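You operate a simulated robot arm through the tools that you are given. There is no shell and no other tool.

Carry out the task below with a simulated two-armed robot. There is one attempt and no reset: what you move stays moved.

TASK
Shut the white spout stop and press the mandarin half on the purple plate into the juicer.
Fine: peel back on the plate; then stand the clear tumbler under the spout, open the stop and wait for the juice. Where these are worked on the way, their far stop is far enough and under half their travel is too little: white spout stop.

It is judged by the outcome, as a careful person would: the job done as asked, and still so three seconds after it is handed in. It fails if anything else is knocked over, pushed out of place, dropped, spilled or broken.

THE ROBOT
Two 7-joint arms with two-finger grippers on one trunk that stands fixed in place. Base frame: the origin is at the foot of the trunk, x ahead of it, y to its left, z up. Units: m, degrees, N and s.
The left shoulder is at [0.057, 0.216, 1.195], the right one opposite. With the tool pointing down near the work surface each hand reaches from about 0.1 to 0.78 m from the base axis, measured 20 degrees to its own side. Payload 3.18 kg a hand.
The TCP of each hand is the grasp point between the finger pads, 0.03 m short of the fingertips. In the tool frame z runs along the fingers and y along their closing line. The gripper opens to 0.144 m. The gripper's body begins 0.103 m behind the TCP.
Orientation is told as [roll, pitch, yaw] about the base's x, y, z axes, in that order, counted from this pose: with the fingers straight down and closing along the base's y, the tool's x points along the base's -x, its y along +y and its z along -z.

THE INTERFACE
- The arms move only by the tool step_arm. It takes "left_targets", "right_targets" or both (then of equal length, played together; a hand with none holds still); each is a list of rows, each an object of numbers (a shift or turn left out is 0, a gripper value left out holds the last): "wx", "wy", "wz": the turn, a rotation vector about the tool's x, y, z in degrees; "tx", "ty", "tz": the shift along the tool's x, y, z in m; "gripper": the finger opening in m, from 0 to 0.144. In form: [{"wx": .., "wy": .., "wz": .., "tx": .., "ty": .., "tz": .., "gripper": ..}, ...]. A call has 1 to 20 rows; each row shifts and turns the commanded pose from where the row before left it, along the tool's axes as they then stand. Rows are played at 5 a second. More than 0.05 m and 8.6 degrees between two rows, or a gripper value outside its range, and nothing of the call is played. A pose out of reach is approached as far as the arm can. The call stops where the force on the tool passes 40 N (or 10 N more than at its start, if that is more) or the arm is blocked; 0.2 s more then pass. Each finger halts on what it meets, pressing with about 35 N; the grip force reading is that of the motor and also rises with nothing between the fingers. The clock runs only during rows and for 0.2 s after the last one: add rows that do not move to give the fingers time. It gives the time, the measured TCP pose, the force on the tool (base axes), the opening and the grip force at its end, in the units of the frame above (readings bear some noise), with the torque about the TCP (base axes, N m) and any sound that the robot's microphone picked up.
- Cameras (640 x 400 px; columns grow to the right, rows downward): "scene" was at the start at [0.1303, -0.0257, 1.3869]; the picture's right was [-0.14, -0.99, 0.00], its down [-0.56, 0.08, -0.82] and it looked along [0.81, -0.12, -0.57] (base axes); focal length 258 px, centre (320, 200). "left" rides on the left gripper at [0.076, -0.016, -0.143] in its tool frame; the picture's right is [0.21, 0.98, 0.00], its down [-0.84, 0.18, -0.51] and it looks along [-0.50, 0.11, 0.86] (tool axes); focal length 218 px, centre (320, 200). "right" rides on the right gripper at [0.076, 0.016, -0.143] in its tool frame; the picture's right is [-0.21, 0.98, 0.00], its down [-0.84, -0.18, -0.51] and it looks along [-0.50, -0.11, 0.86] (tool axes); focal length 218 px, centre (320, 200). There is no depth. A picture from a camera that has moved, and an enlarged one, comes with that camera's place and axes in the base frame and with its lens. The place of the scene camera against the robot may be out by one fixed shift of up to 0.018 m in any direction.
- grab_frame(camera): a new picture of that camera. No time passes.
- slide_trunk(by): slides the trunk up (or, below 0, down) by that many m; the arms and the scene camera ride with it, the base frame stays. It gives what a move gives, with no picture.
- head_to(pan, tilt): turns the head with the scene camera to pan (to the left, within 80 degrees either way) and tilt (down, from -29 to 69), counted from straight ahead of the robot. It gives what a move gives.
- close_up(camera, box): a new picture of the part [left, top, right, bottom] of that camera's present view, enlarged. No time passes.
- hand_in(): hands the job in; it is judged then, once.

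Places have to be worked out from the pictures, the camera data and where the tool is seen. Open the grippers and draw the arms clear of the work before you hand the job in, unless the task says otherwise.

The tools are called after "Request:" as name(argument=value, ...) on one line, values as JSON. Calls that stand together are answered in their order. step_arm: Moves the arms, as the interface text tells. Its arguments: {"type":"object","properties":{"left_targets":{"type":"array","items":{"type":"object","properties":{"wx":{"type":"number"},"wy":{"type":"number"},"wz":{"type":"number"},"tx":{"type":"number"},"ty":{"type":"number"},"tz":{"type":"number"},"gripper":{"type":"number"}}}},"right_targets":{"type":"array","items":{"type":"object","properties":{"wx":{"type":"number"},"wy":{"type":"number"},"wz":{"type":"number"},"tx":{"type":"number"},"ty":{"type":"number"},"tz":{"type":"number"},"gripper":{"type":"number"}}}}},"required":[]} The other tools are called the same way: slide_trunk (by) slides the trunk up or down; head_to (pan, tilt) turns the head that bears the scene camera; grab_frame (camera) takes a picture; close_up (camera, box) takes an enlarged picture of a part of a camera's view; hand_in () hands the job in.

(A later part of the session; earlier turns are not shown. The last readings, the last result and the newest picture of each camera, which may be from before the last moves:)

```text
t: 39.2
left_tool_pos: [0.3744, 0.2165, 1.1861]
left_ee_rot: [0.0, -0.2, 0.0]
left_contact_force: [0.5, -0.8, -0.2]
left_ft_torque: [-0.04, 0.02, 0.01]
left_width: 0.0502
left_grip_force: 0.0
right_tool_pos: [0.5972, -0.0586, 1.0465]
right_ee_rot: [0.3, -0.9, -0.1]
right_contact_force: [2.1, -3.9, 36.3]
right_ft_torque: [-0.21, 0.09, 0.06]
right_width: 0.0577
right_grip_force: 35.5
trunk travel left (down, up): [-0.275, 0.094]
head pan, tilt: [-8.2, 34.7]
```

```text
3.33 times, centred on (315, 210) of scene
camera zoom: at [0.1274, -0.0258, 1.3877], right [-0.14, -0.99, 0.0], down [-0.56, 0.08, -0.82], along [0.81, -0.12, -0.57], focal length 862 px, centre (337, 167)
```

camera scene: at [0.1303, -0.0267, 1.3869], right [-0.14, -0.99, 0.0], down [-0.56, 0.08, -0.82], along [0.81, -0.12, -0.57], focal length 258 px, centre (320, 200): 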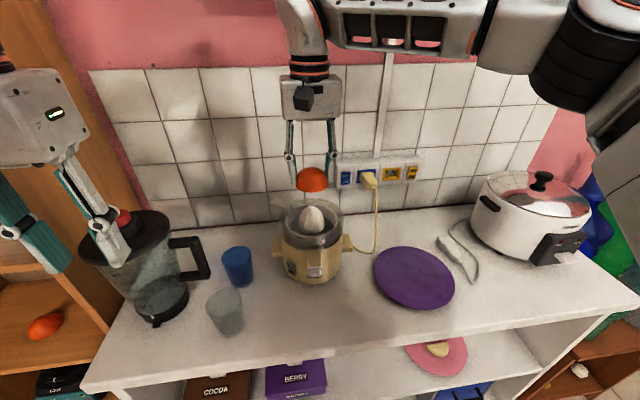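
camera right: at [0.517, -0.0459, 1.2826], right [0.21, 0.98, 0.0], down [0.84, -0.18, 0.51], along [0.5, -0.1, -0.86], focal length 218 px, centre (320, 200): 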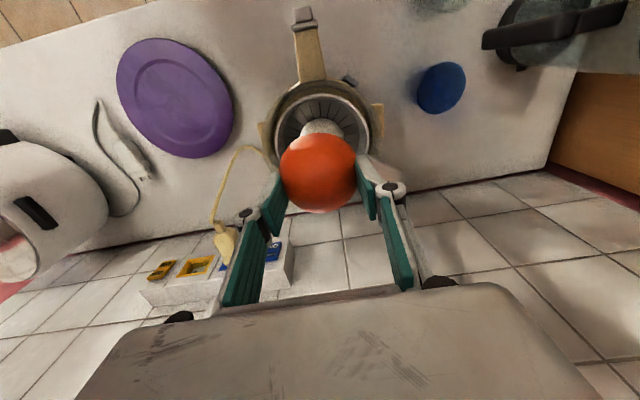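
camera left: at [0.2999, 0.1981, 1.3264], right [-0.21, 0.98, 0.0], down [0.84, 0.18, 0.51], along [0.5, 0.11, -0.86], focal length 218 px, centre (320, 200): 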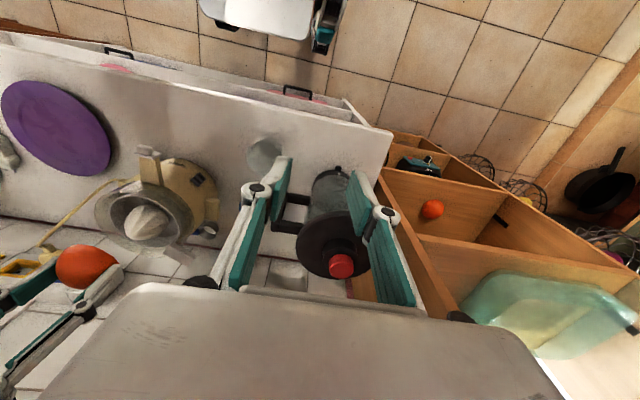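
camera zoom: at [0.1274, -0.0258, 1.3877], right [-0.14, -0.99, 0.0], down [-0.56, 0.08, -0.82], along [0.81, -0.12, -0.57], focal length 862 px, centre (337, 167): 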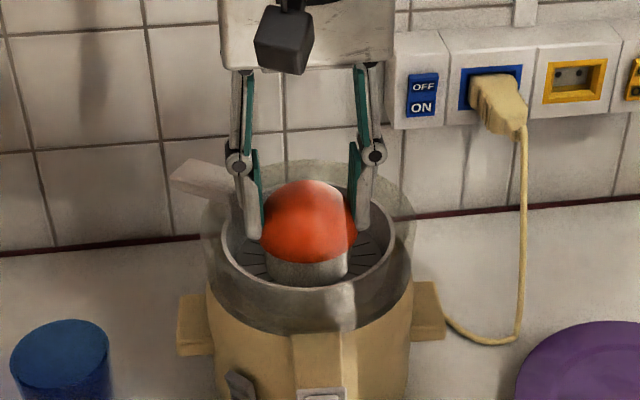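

The mandarin is seated with 36 N on the cone and no sound so far. I hold the press for a few seconds to see what happens.

Request:
step_arm(right_targets=[{}, {}, {}, {}, {}, {}, {}, {}, {}, {}])

Request:
close_up(camera="scene", box=[260, 150, 370, 270])

Request:
close_up(camera="scene", box=[330, 150, 430, 200])

Request:
close_up(camera="scene", box=[280, 250, 330, 285])

```text
t: 41.4
left_tool_pos: [0.3738, 0.2168, 1.1852]
left_ee_rot: [0.0, -0.2, -0.1]
left_contact_force: [-0.3, -0.6, 0.2]
left_ft_torque: [-0.02, -0.01, 0.04]
left_width: 0.05
left_grip_force: 0.0
right_tool_pos: [0.5974, -0.0582, 1.0456]
right_ee_rot: [0.2, -0.7, 0.0]
right_contact_force: [8.2, -2.1, 42.2]
right_ft_torque: [-0.12, -0.36, 0.03]
right_width: 0.0579
right_grip_force: 34.8
trunk travel left (down, up): [-0.275, 0.094]
head pan, tilt: [-8.2, 34.7]
```

```text
3.33 times, centred on (315, 210) of scene
camera zoom: at [0.1279, -0.0258, 1.3873], right [-0.14, -0.99, 0.0], down [-0.56, 0.08, -0.82], along [0.81, -0.12, -0.57], focal length 862 px, centre (337, 167)
```

zoom: 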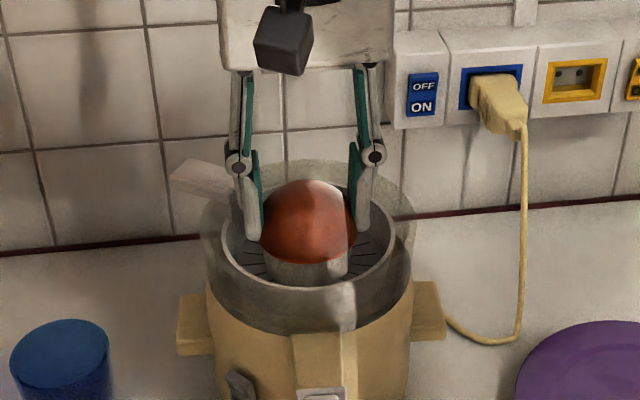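

```text
6.40 times, centred on (380, 175) of scene
camera zoom: at [0.1279, -0.0258, 1.3873], right [-0.14, -0.99, 0.0], down [-0.56, 0.08, -0.82], along [0.81, -0.12, -0.57], focal length 1654 px, centre (-64, 360)
```

zoom: 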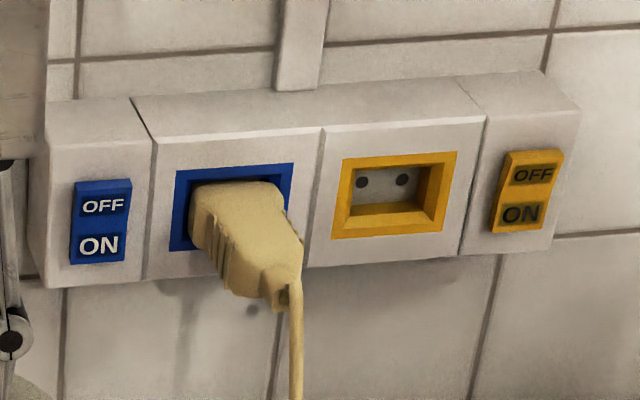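

```text
11.43 times, centred on (305, 268) of scene
camera zoom: at [0.1279, -0.0258, 1.3873], right [-0.14, -0.99, 0.0], down [-0.56, 0.08, -0.82], along [0.81, -0.12, -0.57], focal length 2954 px, centre (491, -571)
```

zoom: 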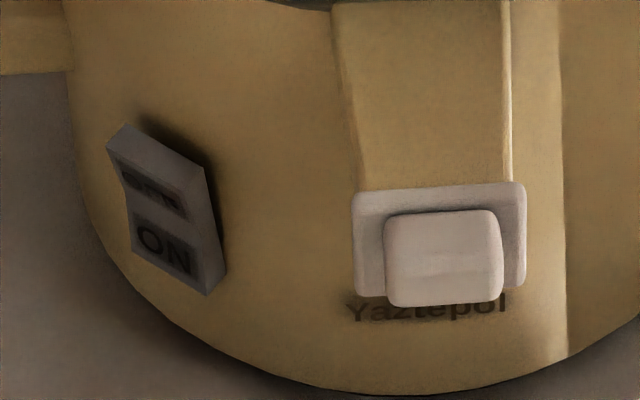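

After the hold the dome has turned darker, like an emptied peel. I hold a little longer and compare from the other cameras.

Request:
step_arm(right_targets=[{}, {}, {}, {}, {}, {}, {}, {}, {}, {}])

Request:
close_up(camera="scene", box=[280, 190, 350, 260])

Request:
close_up(camera="left", box=[80, 130, 260, 290])

Request:
grab_frame(camera="right")

```text
t: 43.6
left_tool_pos: [0.3748, 0.2173, 1.1863]
left_ee_rot: [0.0, -0.2, 0.0]
left_contact_force: [-0.1, 0.8, 0.4]
left_ft_torque: [-0.02, -0.04, -0.04]
left_width: 0.0501
left_grip_force: 0.1
right_tool_pos: [0.5974, -0.0592, 1.0446]
right_ee_rot: [0.2, -0.7, 0.0]
right_contact_force: [7.0, -2.2, 40.8]
right_ft_torque: [-0.12, -0.33, 0.01]
right_width: 0.0578
right_grip_force: 35.1
trunk travel left (down, up): [-0.275, 0.094]
head pan, tilt: [-8.2, 34.7]
```

```text
5.71 times, centred on (315, 225) of scene
camera zoom: at [0.1279, -0.0256, 1.3873], right [-0.14, -0.99, 0.0], down [-0.56, 0.08, -0.82], along [0.81, -0.12, -0.57], focal length 1477 px, centre (349, 57)
```

zoom: 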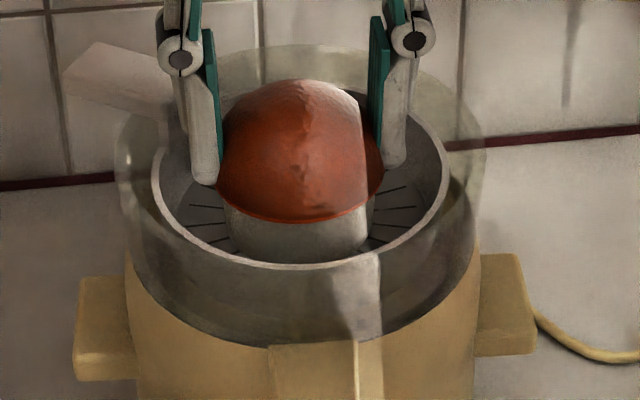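

```text
2.50 times, centred on (170, 210) of left
camera zoom: at [0.2977, 0.1991, 1.3268], right [-0.21, 0.98, 0.0], down [0.84, 0.18, 0.51], along [0.5, 0.11, -0.86], focal length 546 px, centre (695, 175)
```

zoom: 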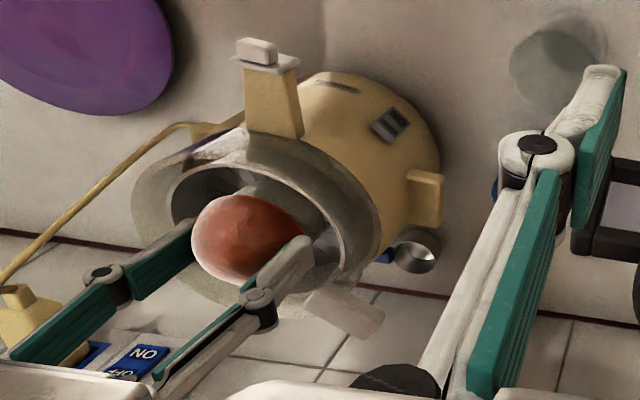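

```text
taken
camera right: at [0.5192, -0.0427, 1.185], right [0.21, 0.98, 0.01], down [0.84, -0.18, 0.52], along [0.51, -0.1, -0.86], focal length 218 px, centre (320, 200)
```

right: 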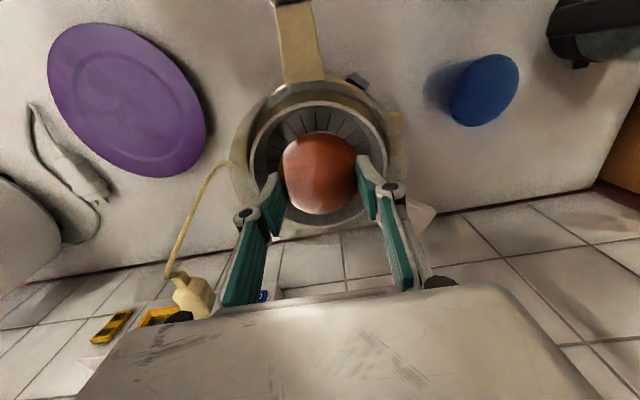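

The dome is uniformly darker now and no longer changing, so it is juiced. I lift the peel off the cone.

Request:
step_arm(right_targets=[{"tz": -0.004}, {"tz": -0.006}, {"tz": -0.01}, {"tz": -0.02}, {"tz": -0.03}, {"tz": -0.03}, {}])

Request:
close_up(camera="scene", box=[260, 150, 370, 270])

Request:
close_up(camera="left", box=[30, 130, 230, 310])

```text
t: 45.2
left_tool_pos: [0.3758, 0.2164, 1.1841]
left_ee_rot: [0.0, 0.0, 0.1]
left_contact_force: [0.2, -1.1, 0.2]
left_ft_torque: [-0.01, 0.01, -0.01]
left_width: 0.0501
left_grip_force: 0.3
right_tool_pos: [0.5988, -0.0573, 1.1374]
right_ee_rot: [0.0, -0.3, 0.1]
right_contact_force: [-0.1, 0.1, -1.1]
right_ft_torque: [0.01, 0.02, 0.04]
right_width: 0.0581
right_grip_force: 35.3
trunk travel left (down, up): [-0.275, 0.094]
head pan, tilt: [-8.2, 34.7]
```

```text
3.33 times, centred on (315, 210) of scene
camera zoom: at [0.1307, -0.026, 1.3868], right [-0.14, -0.99, 0.0], down [-0.56, 0.08, -0.82], along [0.81, -0.12, -0.57], focal length 862 px, centre (337, 167)
```

zoom: 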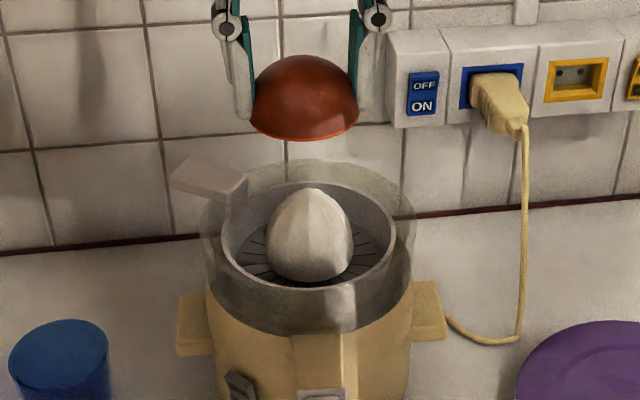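

```text
2.22 times, centred on (130, 220) of left
camera zoom: at [0.3004, 0.1988, 1.326], right [-0.21, 0.98, 0.0], down [0.84, 0.18, 0.51], along [0.5, 0.11, -0.86], focal length 485 px, centre (742, 156)
```

zoom: 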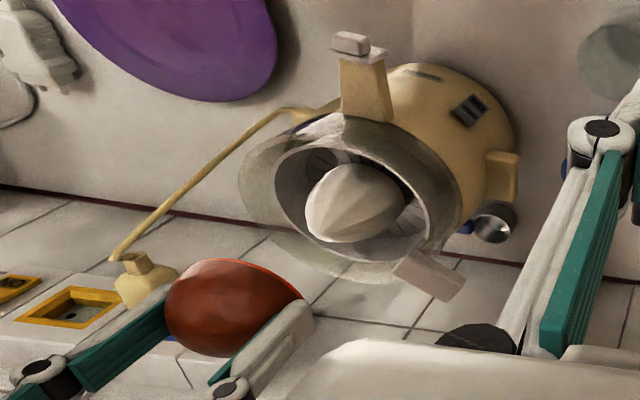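

The peel is out, held in the gripper, and the cone is clear. I carry it back over the plate and look where the plate's centre is now, since it shifted a little earlier.

Request:
step_arm(right_targets=[{"tz": -0.01}, {"tx": 0.0133, "ty": -0.04}, {"tx": 0.0133, "ty": -0.04}, {"tx": 0.0133, "ty": -0.04}, {"tx": 0.0133, "ty": -0.04}, {"tx": 0.0133, "ty": -0.04}, {"tx": 0.0133, "ty": -0.042}, {}])

Request:
grab_frame(camera="right")

Request:
close_up(camera="scene", box=[360, 190, 480, 320])

```text
t: 47.0
left_tool_pos: [0.3772, 0.2174, 1.1843]
left_ee_rot: [0.0, 0.0, 0.1]
left_contact_force: [0.6, 0.6, -0.5]
left_ft_torque: [0.0, 0.05, -0.04]
left_width: 0.0501
left_grip_force: 0.0
right_tool_pos: [0.5168, -0.2995, 1.1518]
right_ee_rot: [0.0, -0.3, 0.0]
right_contact_force: [-0.1, 0.0, 0.1]
right_ft_torque: [-0.05, 0.01, -0.02]
right_width: 0.0578
right_grip_force: 34.8
trunk travel left (down, up): [-0.275, 0.094]
head pan, tilt: [-8.2, 34.7]
```

```text
taken
camera right: at [0.44, -0.2838, 1.2929], right [0.21, 0.98, 0.0], down [0.84, -0.18, 0.51], along [0.5, -0.11, -0.86], focal length 218 px, centre (320, 200)
```

right: 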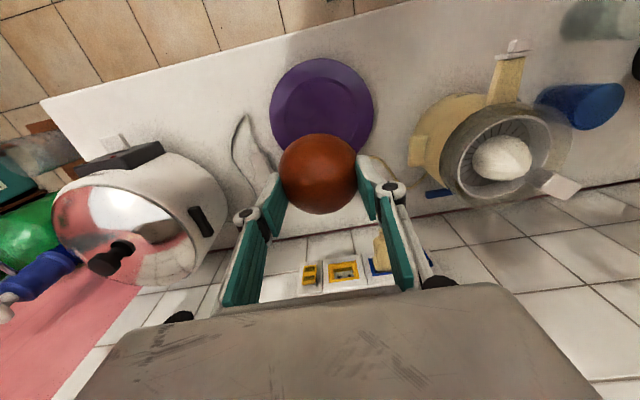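

```text
3.08 times, centred on (420, 255) of scene
camera zoom: at [0.1308, -0.0249, 1.3868], right [-0.14, -0.99, 0.0], down [-0.56, 0.08, -0.82], along [0.81, -0.12, -0.57], focal length 795 px, centre (12, 31)
```

zoom: 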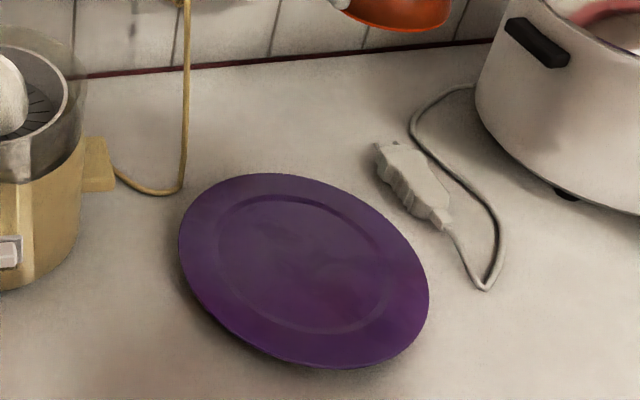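

The plate centre is now near (0.503, -0.293), about a centimetre from before. I align with it and lower the peel to just above the plate.

Request:
step_arm(right_targets=[{"tx": 0.011, "ty": 0.005}, {"tz": 0.045}, {"tz": 0.045}, {"tz": 0.045}, {"tz": 0.045}, {"tz": 0.04}, {}])

Request:
close_up(camera="scene", box=[370, 200, 470, 310])

Request:
grab_frame(camera="right")

```text
t: 48.6
left_tool_pos: [0.3762, 0.2167, 1.1845]
left_ee_rot: [0.1, -0.1, 0.0]
left_contact_force: [0.5, 0.6, 0.1]
left_ft_torque: [0.0, 0.01, 0.01]
left_width: 0.0501
left_grip_force: 0.0
right_tool_pos: [0.5063, -0.2946, 0.9287]
right_ee_rot: [0.1, -0.4, 0.0]
right_contact_force: [0.0, -0.7, -1.3]
right_ft_torque: [0.03, 0.01, 0.02]
right_width: 0.0577
right_grip_force: 35.0
trunk travel left (down, up): [-0.275, 0.094]
head pan, tilt: [-8.2, 34.7]
```

```text
3.64 times, centred on (420, 255) of scene
camera zoom: at [0.1298, -0.0253, 1.387], right [-0.14, -0.99, 0.0], down [-0.56, 0.08, -0.82], along [0.81, -0.12, -0.57], focal length 940 px, centre (-44, 0)
```

zoom: 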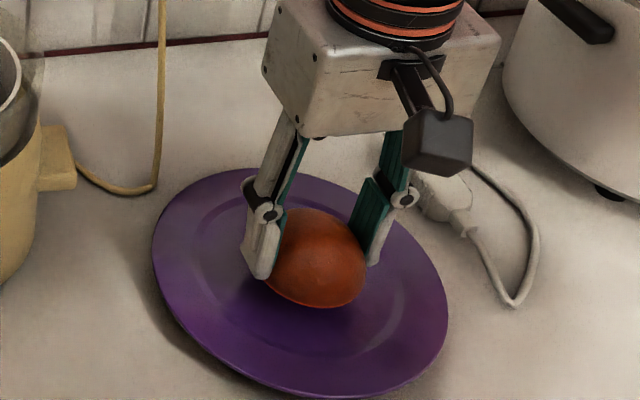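

```text
taken
camera right: at [0.4295, -0.2795, 1.0695], right [0.21, 0.98, 0.0], down [0.84, -0.18, 0.51], along [0.5, -0.1, -0.86], focal length 218 px, centre (320, 200)
```

right: 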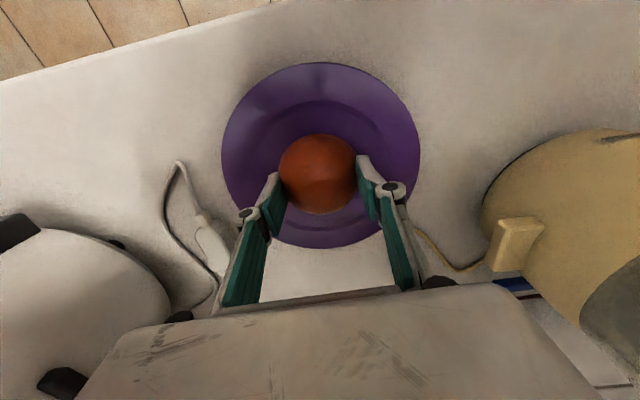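

The peel is centred over the plate with about 2 cm to go. I lower gently until contact.

Request:
step_arm(right_targets=[{"tz": 0.006}, {"tz": 0.006}, {"tz": 0.005}, {"tz": 0.002}])

Request:
close_up(camera="scene", box=[380, 230, 460, 310])

```text
t: 49.6
left_tool_pos: [0.3767, 0.2159, 1.1838]
left_ee_rot: [0.0, -0.1, 0.0]
left_contact_force: [-0.4, -0.1, -0.4]
left_ft_torque: [0.0, -0.01, 0.0]
left_width: 0.05
left_grip_force: 0.0
right_tool_pos: [0.5085, -0.2963, 0.9098]
right_ee_rot: [0.2, -0.3, 0.1]
right_contact_force: [0.1, -0.6, -1.2]
right_ft_torque: [0.05, 0.01, 0.0]
right_width: 0.0577
right_grip_force: 35.2
trunk travel left (down, up): [-0.275, 0.094]
head pan, tilt: [-8.2, 34.7]
```

```text
5.00 times, centred on (420, 270) of scene
camera zoom: at [0.1304, -0.0257, 1.3869], right [-0.14, -0.99, 0.0], down [-0.56, 0.08, -0.82], along [0.81, -0.12, -0.57], focal length 1292 px, centre (-180, -150)
```

zoom: 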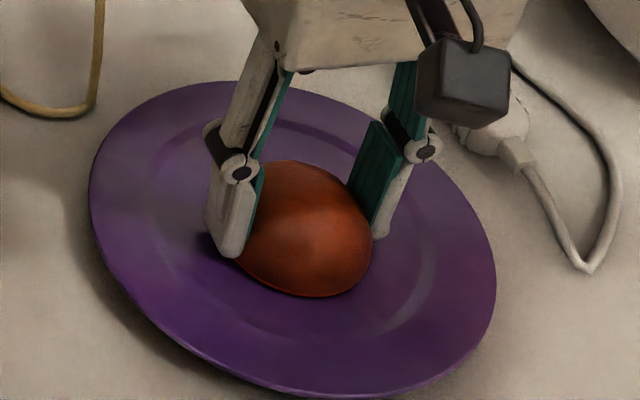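

Still about the original resting height with no contact force. I go down 1 mm at a time.

Request:
step_arm(right_targets=[{"tz": 0.0015}, {"tz": 0.0015}])

```text
t: 50.2
left_tool_pos: [0.3764, 0.2172, 1.1854]
left_ee_rot: [0.0, -0.1, 0.0]
left_contact_force: [-0.2, -0.3, 0.7]
left_ft_torque: [-0.04, 0.01, -0.02]
left_width: 0.0502
left_grip_force: 0.1
right_tool_pos: [0.5088, -0.2945, 0.9087]
right_ee_rot: [0.1, -0.4, 0.0]
right_contact_force: [-0.9, -2.2, 9.9]
right_ft_torque: [-0.13, 0.41, 0.05]
right_width: 0.0579
right_grip_force: 34.5
trunk travel left (down, up): [-0.275, 0.094]
head pan, tilt: [-8.2, 34.7]
```

Contact: the peel is on the plate (10 N at z ≈ 0.909). I ease off 1 mm, open the fingers, and rise clear.

Request:
step_arm(right_targets=[{"tz": -0.0012}, {"gripper": 0.064}, {"gripper": 0.072}, {"gripper": 0.085}, {"gripper": 0.1}, {}, {"tz": -0.02}, {"tz": -0.03}, {"tz": -0.04}, {"tz": -0.045}, {"tz": -0.045}])

Request:
close_up(camera="scene", box=[360, 190, 480, 320])

Request:
grab_frame(camera="right")

```text
t: 52.6
left_tool_pos: [0.3769, 0.2171, 1.1854]
left_ee_rot: [0.0, -0.1, 0.1]
left_contact_force: [0.1, 0.2, 1.2]
left_ft_torque: [-0.02, -0.02, 0.03]
left_width: 0.0498
left_grip_force: 0.0
right_tool_pos: [0.5081, -0.2938, 1.0879]
right_ee_rot: [0.1, -0.4, 0.0]
right_contact_force: [0.1, -0.3, -0.5]
right_ft_torque: [0.0, -0.03, 0.0]
right_width: 0.0999
right_grip_force: 0.0
trunk travel left (down, up): [-0.275, 0.094]
head pan, tilt: [-8.2, 34.7]
```

```text
3.08 times, centred on (420, 255) of scene
camera zoom: at [0.1297, -0.0251, 1.387], right [-0.14, -0.99, 0.0], down [-0.56, 0.08, -0.82], along [0.81, -0.12, -0.57], focal length 795 px, centre (12, 31)
```

zoom: 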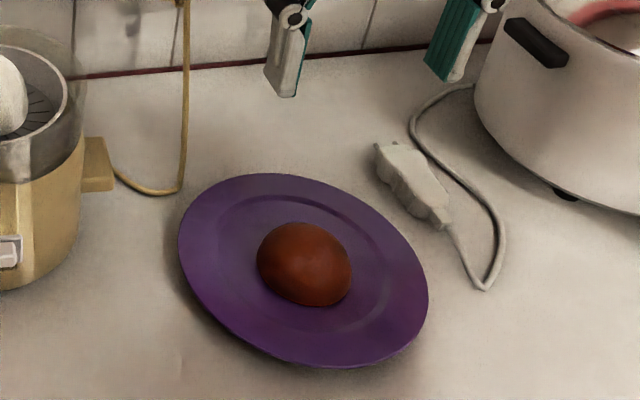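

```text
taken
camera right: at [0.4313, -0.2786, 1.2293], right [0.21, 0.98, 0.0], down [0.84, -0.18, 0.51], along [0.5, -0.1, -0.86], focal length 218 px, centre (320, 200)
```

right: 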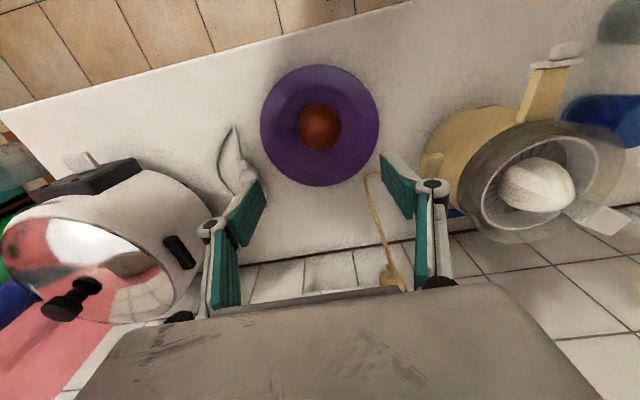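

The peel rests back on the plate. I retire the right arm and bring the left hand in front of the clear tumbler, pitched forward 45° so it can grip from the front and stay below the spout.

Request:
step_arm(left_targets=[{"ty": -0.03, "tz": 0.025, "gripper": 0.1}, {"ty": -0.03, "tz": 0.025}, {"ty": -0.03, "tz": 0.025}, {"tx": 0.015, "tz": 0.03}, {"wy": -7.5}, {"wy": -7.5}, {"wy": -7.5}, {"wy": -7.5}, {"wy": -7.5}, {"wy": -7.5}], right_targets=[{"tz": -0.04, "tx": 0.02}, {"tz": -0.04, "tx": 0.02}, {"tz": -0.03, "tx": 0.03}, {"tx": 0.045}, {"tx": 0.045}, {"tx": 0.03, "ty": -0.03}, {}, {}, {}, {}])

Request:
grab_frame(camera="left")

Request:
grab_frame(camera="scene")

```text
t: 54.8
left_tool_pos: [0.4019, 0.0833, 1.1025]
left_ee_rot: [0.2, -45.2, 0.1]
left_contact_force: [-0.3, -0.3, 0.3]
left_ft_torque: [0.04, 0.01, 0.06]
left_width: 0.1
left_grip_force: 0.1
left hand out of reach, approached as far as the arm can: row 8, 9, 10
right_tool_pos: [0.3174, -0.3277, 1.1979]
right_ee_rot: [0.2, -0.2, 0.0]
right_contact_force: [0.4, -0.4, 0.3]
right_ft_torque: [0.06, 0.01, 0.01]
right_width: 0.0998
right_grip_force: 0.0
trunk travel left (down, up): [-0.275, 0.094]
head pan, tilt: [-8.2, 34.7]
```

```text
taken
camera left: at [0.2467, 0.0646, 1.1479], right [-0.15, 0.98, -0.15], down [0.24, 0.18, 0.96], along [0.96, 0.11, -0.26], focal length 218 px, centre (320, 200)
```

left: 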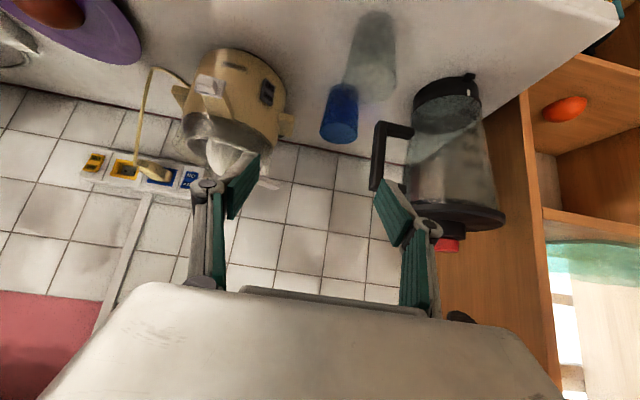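

```text
taken
camera scene: at [0.13, -0.0271, 1.3869], right [-0.14, -0.99, 0.0], down [-0.56, 0.08, -0.82], along [0.81, -0.12, -0.57], focal length 258 px, centre (320, 200)
```

scene: 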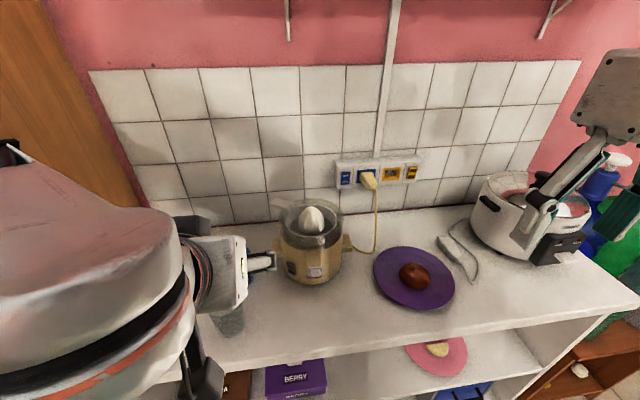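

That pose was too close to the shoulder to reach fully. I raise the trunk by 0.09 m, which gives the left arm more room to work low with the hand pitched.

Request:
slide_trunk(by=0.09)

Request:
grab_frame(camera="scene")

Request:
grab_frame(camera="left")

```text
t: 56.1
left_tool_pos: [0.4022, 0.0824, 1.1916]
left_ee_rot: [0.0, -45.1, 0.0]
left_contact_force: [0.4, -0.6, -0.1]
left_ft_torque: [0.03, -0.02, 0.02]
left_width: 0.1001
left_grip_force: 0.1
right_tool_pos: [0.3166, -0.3267, 1.2876]
right_ee_rot: [0.0, -0.3, 0.0]
right_contact_force: [0.8, -0.3, 0.0]
right_ft_torque: [0.02, 0.02, 0.02]
right_width: 0.0999
right_grip_force: 0.1
trunk travel left (down, up): [-0.365, 0.004]
head pan, tilt: [-8.2, 34.7]
```

```text
taken
camera scene: at [0.1199, -0.026, 1.4772], right [-0.14, -0.99, 0.0], down [-0.56, 0.08, -0.82], along [0.81, -0.12, -0.57], focal length 258 px, centre (320, 200)
```

scene: 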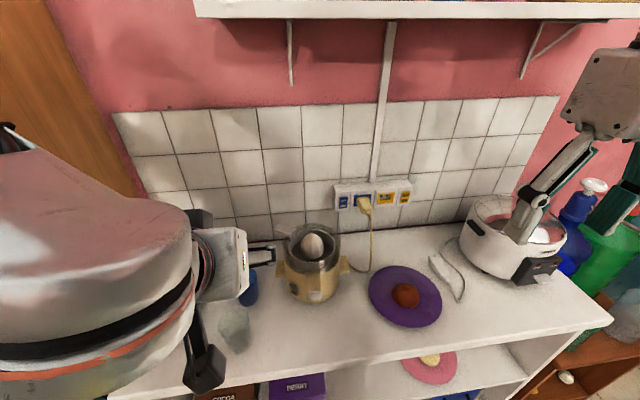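

```text
taken
camera left: at [0.2471, 0.0653, 1.2373], right [-0.15, 0.98, -0.15], down [0.24, 0.18, 0.95], along [0.96, 0.11, -0.26], focal length 218 px, centre (320, 200)
```

left: 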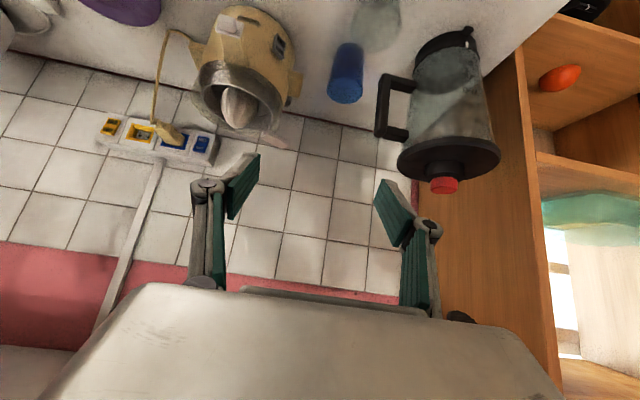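

Now I lower the pitched hand to a pre-grasp in front of the tumbler.

Request:
step_arm(left_targets=[{"tx": 0.0318, "tz": 0.0292, "ty": 0.0086}, {"tx": 0.0318, "tz": 0.0292, "ty": 0.0086}, {"tx": 0.0318, "tz": 0.0292, "ty": 0.0086}, {"tx": 0.0318, "tz": 0.0292, "ty": 0.0086}, {"tx": 0.0318, "tz": 0.0292, "ty": 0.0086}])

Request:
grab_frame(camera="left")

Request:
grab_frame(camera="scene")

```text
t: 57.3
left_tool_pos: [0.4109, 0.1038, 0.9778]
left_ee_rot: [0.1, -45.1, -0.2]
left_contact_force: [-0.1, -0.7, -0.4]
left_ft_torque: [0.05, -0.03, 0.05]
left_width: 0.0998
left_grip_force: 0.1
left hand out of reach, approached as far as the arm can: row 1, 2, 3
right_tool_pos: [0.317, -0.3288, 1.2879]
right_ee_rot: [0.2, -0.3, -0.1]
right_contact_force: [0.2, -0.6, 0.8]
right_ft_torque: [0.1, -0.07, 0.01]
right_width: 0.0999
right_grip_force: 0.0
trunk travel left (down, up): [-0.365, 0.004]
head pan, tilt: [-8.2, 34.7]
```

```text
taken
camera left: at [0.2562, 0.087, 1.024], right [-0.15, 0.98, -0.15], down [0.24, 0.18, 0.96], along [0.96, 0.1, -0.26], focal length 218 px, centre (320, 200)
```

left: 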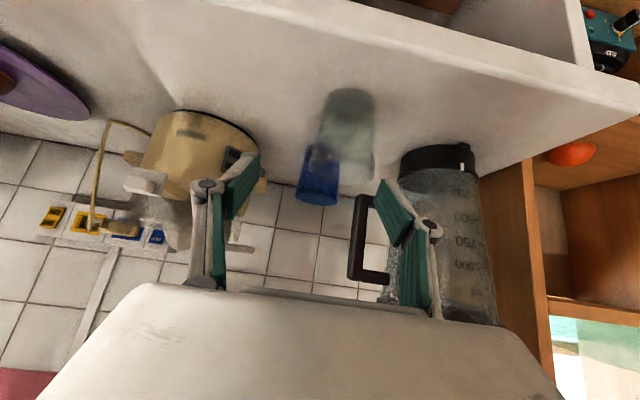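

```text
taken
camera scene: at [0.1192, -0.0284, 1.4773], right [-0.14, -0.99, 0.0], down [-0.56, 0.08, -0.82], along [0.81, -0.12, -0.57], focal length 258 px, centre (320, 200)
```

scene: 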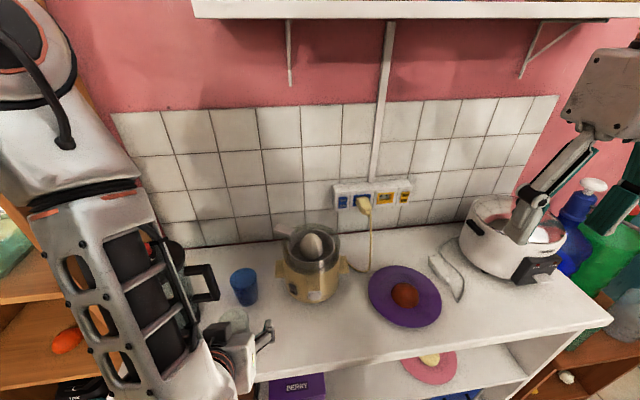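

In position. I zoom on the tumbler to fix its axis, rim and base before closing in.

Request:
close_up(camera="left", box=[270, 70, 420, 230])

Request:
close_up(camera="scene", box=[180, 250, 300, 390])

```text
2.50 times, centred on (345, 150) of left
camera zoom: at [0.2562, 0.087, 1.024], right [-0.15, 0.98, -0.15], down [0.24, 0.18, 0.96], along [0.96, 0.1, -0.26], focal length 546 px, centre (258, 325)
```

zoom: 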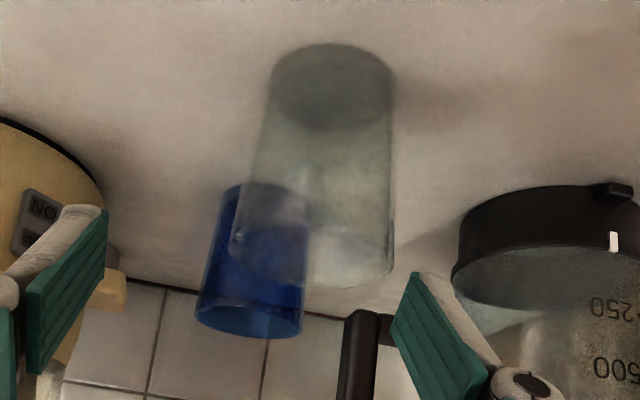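

```text
2.86 times, centred on (240, 320) of scene
camera zoom: at [0.1192, -0.0284, 1.4773], right [-0.14, -0.99, 0.0], down [-0.56, 0.08, -0.82], along [0.81, -0.12, -0.57], focal length 739 px, centre (549, -143)
```

zoom: 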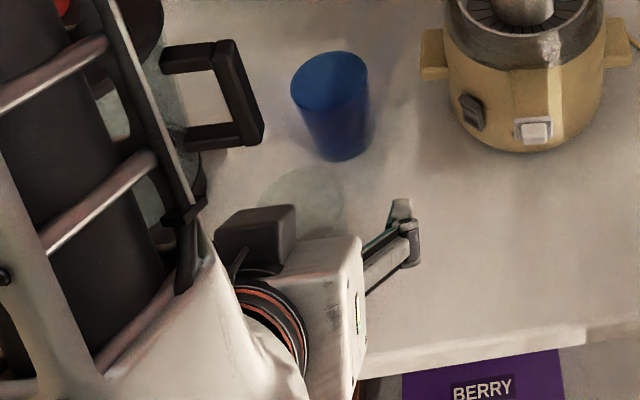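

The tumbler axis comes out at about (0.459, 0.126), from z 0.852 to 0.932, 0.06-0.07 m across. I align in y and slide the open fingers around it.

Request:
step_arm(left_targets=[{"ty": 0.0227}, {"tx": 0.006, "tz": 0.023}, {"tx": 0.006, "tz": 0.023}, {"tx": 0.006, "tz": 0.023}])

Request:
grab_frame(camera="left")

Request:
close_up(camera="left", box=[230, 90, 430, 250])

```text
t: 58.3
left_tool_pos: [0.4445, 0.0931, 0.939]
left_ee_rot: [0.3, -44.9, -0.1]
left_contact_force: [0.3, 0.0, 0.2]
left_ft_torque: [-0.01, 0.04, -0.01]
left_width: 0.1
left_grip_force: 0.1
left hand out of reach, approached as far as the arm can: row 1, 2, 3, 4
right_tool_pos: [0.3181, -0.3258, 1.2875]
right_ee_rot: [0.1, -0.3, 0.0]
right_contact_force: [0.8, -1.0, 0.4]
right_ft_torque: [-0.01, 0.01, 0.0]
right_width: 0.0999
right_grip_force: 0.0
trunk travel left (down, up): [-0.365, 0.004]
head pan, tilt: [-8.2, 34.7]
```

```text
taken
camera left: at [0.2901, 0.0735, 0.9863], right [-0.15, 0.98, -0.14], down [0.24, 0.18, 0.95], along [0.96, 0.11, -0.26], focal length 218 px, centre (320, 200)
```

left: 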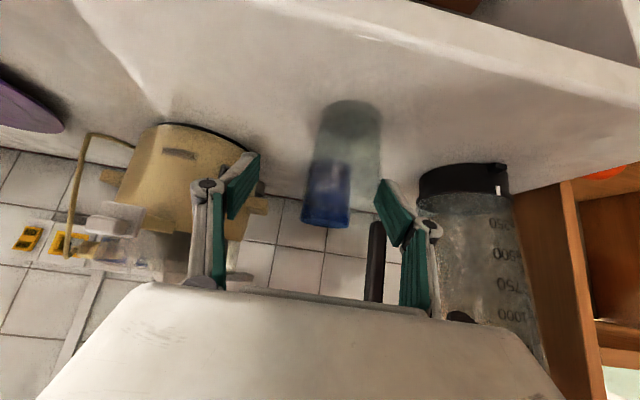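

```text
2.50 times, centred on (330, 170) of left
camera zoom: at [0.2901, 0.0735, 0.9863], right [-0.15, 0.98, -0.14], down [0.24, 0.18, 0.95], along [0.96, 0.11, -0.26], focal length 546 px, centre (295, 275)
```

zoom: 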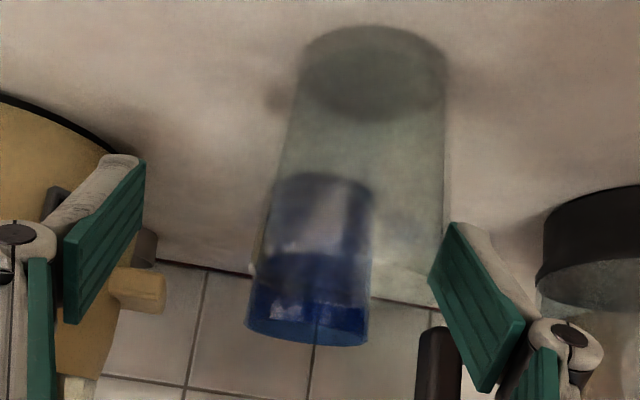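

The arm can't reach outward at this pitch, and the +y finger nudged the tumbler about 1.5 cm toward the juicer (still upright, near (0.467, 0.112)). I back off, reduce the pitch to 30°, and test the sideways reach.

Request:
step_arm(left_targets=[{"tz": -0.025}, {"tz": -0.025}, {"wy": 7.5}, {"wy": 7.5}, {"ty": 0.01}, {"ty": 0.01}])

Request:
grab_frame(camera="left")

Request:
grab_frame(camera="scene")

```text
t: 59.7
left_tool_pos: [0.4105, 0.1136, 0.9756]
left_ee_rot: [0.0, -30.0, -0.1]
left_contact_force: [0.3, 0.4, -0.2]
left_ft_torque: [-0.03, -0.03, 0.02]
left_width: 0.0999
left_grip_force: 0.1
right_tool_pos: [0.3184, -0.3261, 1.288]
right_ee_rot: [0.1, -0.3, 0.1]
right_contact_force: [0.0, 0.5, -0.1]
right_ft_torque: [-0.04, 0.02, 0.03]
right_width: 0.0999
right_grip_force: 0.1
trunk travel left (down, up): [-0.365, 0.004]
head pan, tilt: [-8.2, 34.7]
```

```text
taken
camera left: at [0.2727, 0.0962, 1.0593], right [-0.18, 0.98, -0.11], down [0.48, 0.18, 0.86], along [0.86, 0.11, -0.5], focal length 218 px, centre (320, 200)
```

left: 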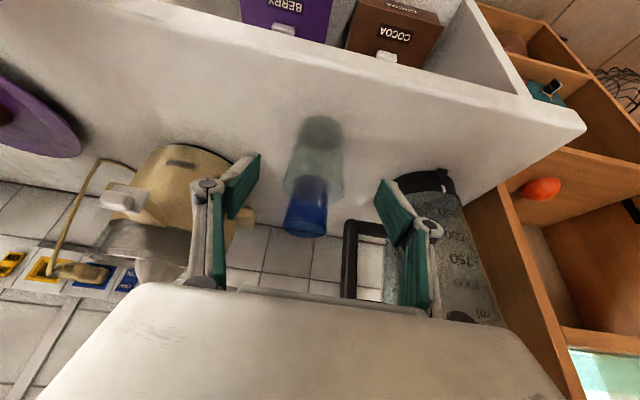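

```text
taken
camera scene: at [0.1205, -0.0246, 1.4772], right [-0.14, -0.99, 0.0], down [-0.56, 0.08, -0.82], along [0.81, -0.12, -0.57], focal length 258 px, centre (320, 200)
```

scene: 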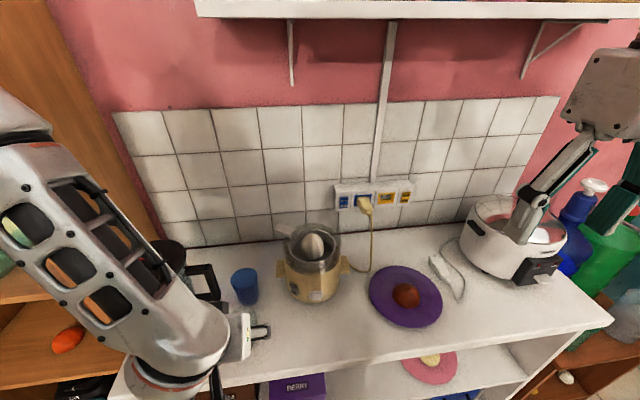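

At 30° pitch the hand reaches y = 0.114 without trouble. I zoom on the tumbler to re-measure it.

Request:
close_up(camera="left", box=[240, 100, 400, 240])

```text
2.86 times, centred on (320, 170) of left
camera zoom: at [0.2727, 0.0962, 1.0593], right [-0.18, 0.98, -0.11], down [0.48, 0.18, 0.86], along [0.86, 0.11, -0.5], focal length 624 px, centre (320, 286)
```

zoom: 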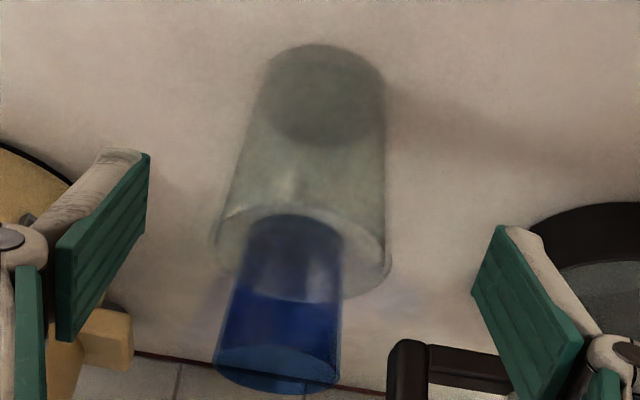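

The tumbler stands at (0.466, 0.112), z 0.852-0.935, 0.065 m across at the rim. I narrow the opening a little and slide the fingers around it at mid-height.

Request:
step_arm(left_targets=[{"ty": -0.0016, "gripper": 0.09}, {"tz": 0.03, "tx": -0.0022}, {"tz": 0.03, "tx": -0.0022}, {"tz": 0.031, "tx": -0.0022}])

Request:
grab_frame(camera="left")

Request:
close_up(camera="left", box=[220, 120, 420, 260])

```text
t: 60.7
left_tool_pos: [0.4641, 0.1116, 0.8983]
left_ee_rot: [0.0, -30.0, 0.0]
left_contact_force: [0.4, -0.1, -0.3]
left_ft_torque: [0.02, 0.03, 0.03]
left_width: 0.0896
left_grip_force: 0.0
right_tool_pos: [0.3181, -0.3255, 1.288]
right_ee_rot: [0.1, -0.4, 0.0]
right_contact_force: [0.5, -0.6, -0.1]
right_ft_torque: [-0.02, 0.02, 0.0]
right_width: 0.1001
right_grip_force: 0.0
trunk travel left (down, up): [-0.365, 0.004]
head pan, tilt: [-8.2, 34.7]
```

```text
taken
camera left: at [0.3258, 0.0934, 0.9832], right [-0.18, 0.98, -0.1], down [0.48, 0.18, 0.86], along [0.86, 0.11, -0.5], focal length 218 px, centre (320, 200)
```

left: 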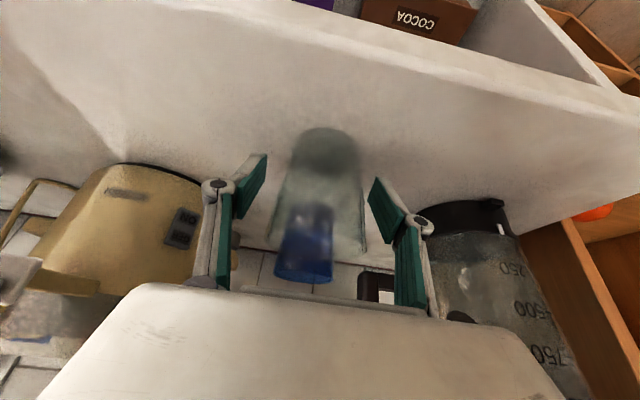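

```text
2.86 times, centred on (320, 190) of left
camera zoom: at [0.3258, 0.0934, 0.9832], right [-0.18, 0.98, -0.1], down [0.48, 0.18, 0.86], along [0.86, 0.11, -0.5], focal length 624 px, centre (320, 229)
```

zoom: 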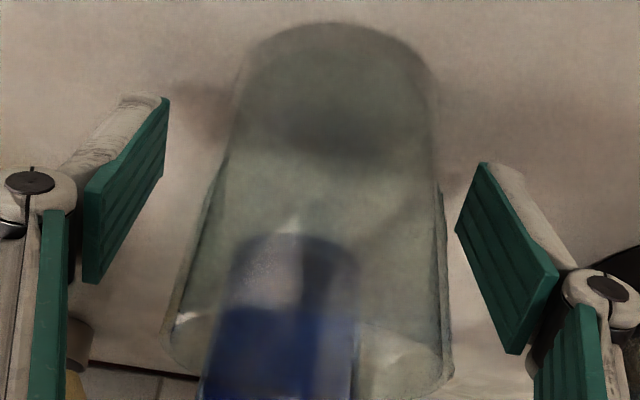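

The tumbler sits between the pads. I close in steps to find contact.

Request:
step_arm(left_targets=[{"gripper": 0.078}, {"gripper": 0.07}, {"gripper": 0.064}, {"gripper": 0.061}, {}])

Request:
close_up(camera="left", box=[220, 120, 420, 260])

```text
t: 61.9
left_tool_pos: [0.4618, 0.1108, 0.9008]
left_ee_rot: [0.0, -30.0, 0.0]
left_contact_force: [0.0, 0.1, 0.0]
left_ft_torque: [0.01, -0.01, 0.01]
left_width: 0.0608
left_grip_force: 0.0
right_tool_pos: [0.3169, -0.3261, 1.2869]
right_ee_rot: [0.2, -0.3, 0.0]
right_contact_force: [-1.1, -0.2, 0.3]
right_ft_torque: [-0.02, 0.01, -0.01]
right_width: 0.0998
right_grip_force: 0.0
trunk travel left (down, up): [-0.365, 0.004]
head pan, tilt: [-8.2, 34.7]
```

```text
2.86 times, centred on (320, 190) of left
camera zoom: at [0.3251, 0.0931, 0.9838], right [-0.18, 0.98, -0.1], down [0.48, 0.18, 0.86], along [0.86, 0.11, -0.5], focal length 624 px, centre (320, 229)
```

zoom: 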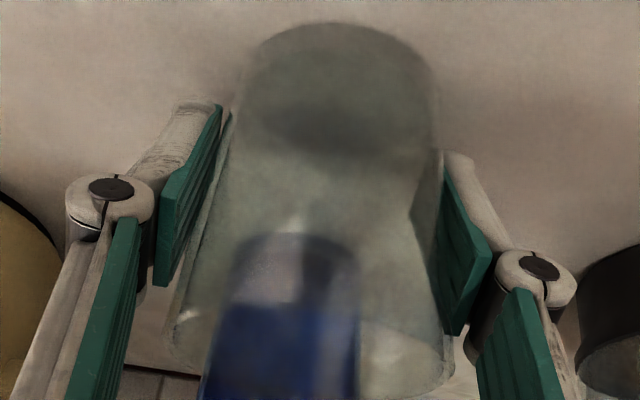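

Almost touching at 0.061 m. I close a little more until the grip force appears.

Request:
step_arm(left_targets=[{"gripper": 0.059}, {"gripper": 0.0575}, {"gripper": 0.056}, {}])

Request:
close_up(camera="left", box=[220, 120, 420, 260])

```text
t: 62.9
left_tool_pos: [0.4624, 0.1106, 0.8988]
left_ee_rot: [0.0, -30.1, 0.0]
left_contact_force: [1.3, 0.5, -0.6]
left_ft_torque: [0.01, -0.02, -0.02]
left_width: 0.0561
left_grip_force: 0.4
right_tool_pos: [0.3181, -0.3257, 1.2871]
right_ee_rot: [0.1, -0.3, -0.1]
right_contact_force: [0.1, -0.4, -0.1]
right_ft_torque: [-0.02, -0.01, 0.03]
right_width: 0.0999
right_grip_force: 0.0
trunk travel left (down, up): [-0.365, 0.004]
head pan, tilt: [-8.2, 34.7]
```

```text
2.86 times, centred on (320, 190) of left
camera zoom: at [0.325, 0.0931, 0.9838], right [-0.18, 0.98, -0.1], down [0.48, 0.18, 0.86], along [0.86, 0.11, -0.5], focal length 624 px, centre (320, 229)
```

zoom: 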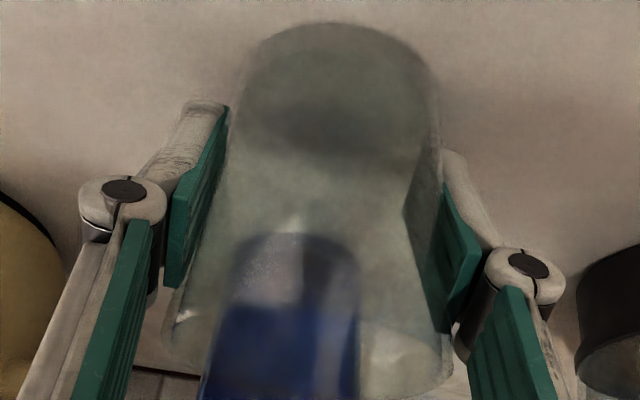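

Request:
step_arm(left_targets=[{"gripper": 0.055}, {"gripper": 0.054}, {"gripper": 0.053}, {}])

Request:
close_up(camera="left", box=[220, 120, 420, 260])

```text
t: 63.9
left_tool_pos: [0.4626, 0.1101, 0.8997]
left_ee_rot: [-0.1, -30.1, -0.1]
left_contact_force: [0.3, -0.2, -0.3]
left_ft_torque: [-0.02, -0.04, -0.01]
left_width: 0.0539
left_grip_force: 1.0
right_tool_pos: [0.317, -0.324, 1.2881]
right_ee_rot: [0.1, -0.3, 0.0]
right_contact_force: [0.9, -0.7, 0.9]
right_ft_torque: [0.0, 0.0, 0.0]
right_width: 0.0999
right_grip_force: 0.1
trunk travel left (down, up): [-0.365, 0.004]
head pan, tilt: [-8.2, 34.7]
```

```text
2.86 times, centred on (320, 190) of left
camera zoom: at [0.3249, 0.093, 0.9839], right [-0.18, 0.98, -0.1], down [0.48, 0.18, 0.86], along [0.86, 0.11, -0.5], focal length 624 px, centre (320, 229)
```

zoom: 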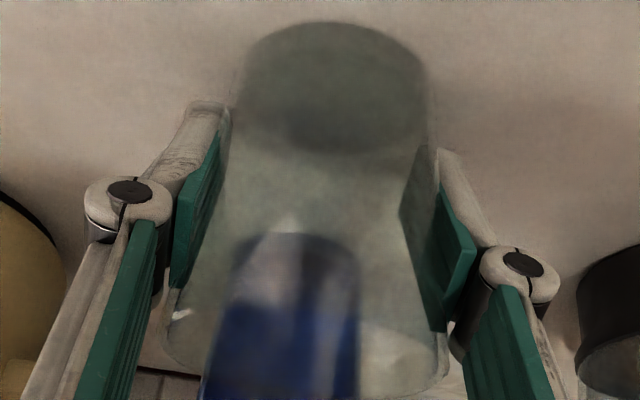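

Contact is beginning at 0.054 m. I tighten further for a secure hold.

Request:
step_arm(left_targets=[{"gripper": 0.0515}, {"gripper": 0.05}, {}, {}])

Request:
close_up(camera="left", box=[220, 120, 420, 260])

```text
t: 64.9
left_tool_pos: [0.4619, 0.1106, 0.9]
left_ee_rot: [-0.1, -30.0, 0.1]
left_contact_force: [-0.6, -0.3, 0.3]
left_ft_torque: [0.05, 0.0, 0.04]
left_width: 0.0533
left_grip_force: 34.9
right_tool_pos: [0.3178, -0.3271, 1.2884]
right_ee_rot: [0.1, -0.3, 0.0]
right_contact_force: [-0.1, -0.5, 0.1]
right_ft_torque: [0.0, -0.02, 0.0]
right_width: 0.0999
right_grip_force: 0.1
trunk travel left (down, up): [-0.365, 0.004]
head pan, tilt: [-8.2, 34.7]
```

```text
2.86 times, centred on (320, 190) of left
camera zoom: at [0.3249, 0.093, 0.9838], right [-0.18, 0.98, -0.1], down [0.48, 0.18, 0.86], along [0.86, 0.11, -0.5], focal length 624 px, centre (320, 229)
```

zoom: 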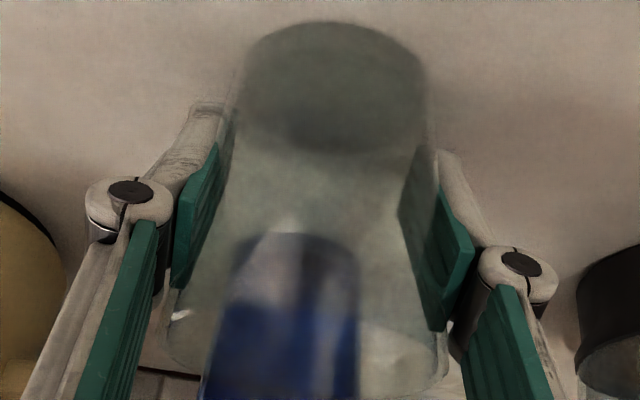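

The tumbler is held firmly. I lift it 12 mm and carry it sideways in front of the juicer, with the rim staying well below the spout.

Request:
step_arm(left_targets=[{"tz": -0.0052, "tx": -0.003}, {"tz": -0.0052, "tx": -0.003}, {"ty": -0.03}, {"ty": -0.03}, {"ty": -0.03}, {"ty": -0.03}])

Request:
grab_frame(camera="left")

Request:
grab_frame(camera="scene")

```text
t: 66.3
left_tool_pos: [0.4609, -0.0112, 0.9114]
left_ee_rot: [0.1, -30.2, 0.0]
left_contact_force: [0.5, -0.3, -2.1]
left_ft_torque: [0.02, 0.0, -0.01]
left_width: 0.0538
left_grip_force: 35.3
right_tool_pos: [0.3174, -0.3272, 1.2883]
right_ee_rot: [0.1, -0.3, 0.0]
right_contact_force: [-0.5, 0.1, 0.0]
right_ft_torque: [-0.01, 0.01, -0.04]
right_width: 0.1002
right_grip_force: 0.2
trunk travel left (down, up): [-0.365, 0.004]
head pan, tilt: [-8.2, 34.7]
```

```text
taken
camera left: at [0.3237, -0.0284, 0.996], right [-0.18, 0.98, -0.1], down [0.47, 0.18, 0.86], along [0.86, 0.11, -0.5], focal length 218 px, centre (320, 200)
```

left: 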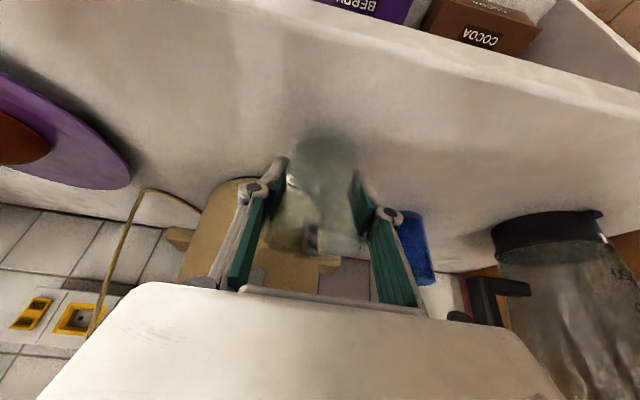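

```text
taken
camera scene: at [0.12, -0.0262, 1.4773], right [-0.14, -0.99, 0.0], down [-0.56, 0.08, -0.82], along [0.81, -0.12, -0.57], focal length 258 px, centre (320, 200)
```

scene: 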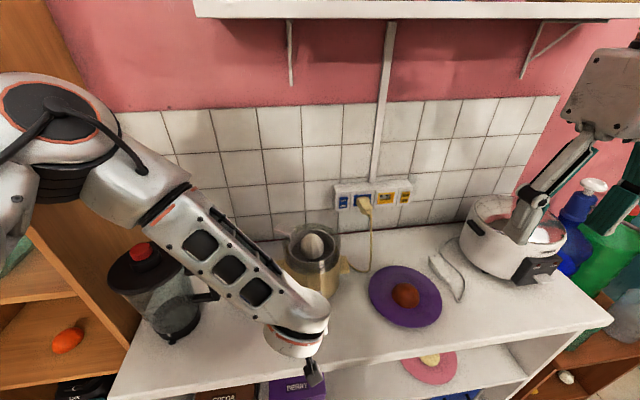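

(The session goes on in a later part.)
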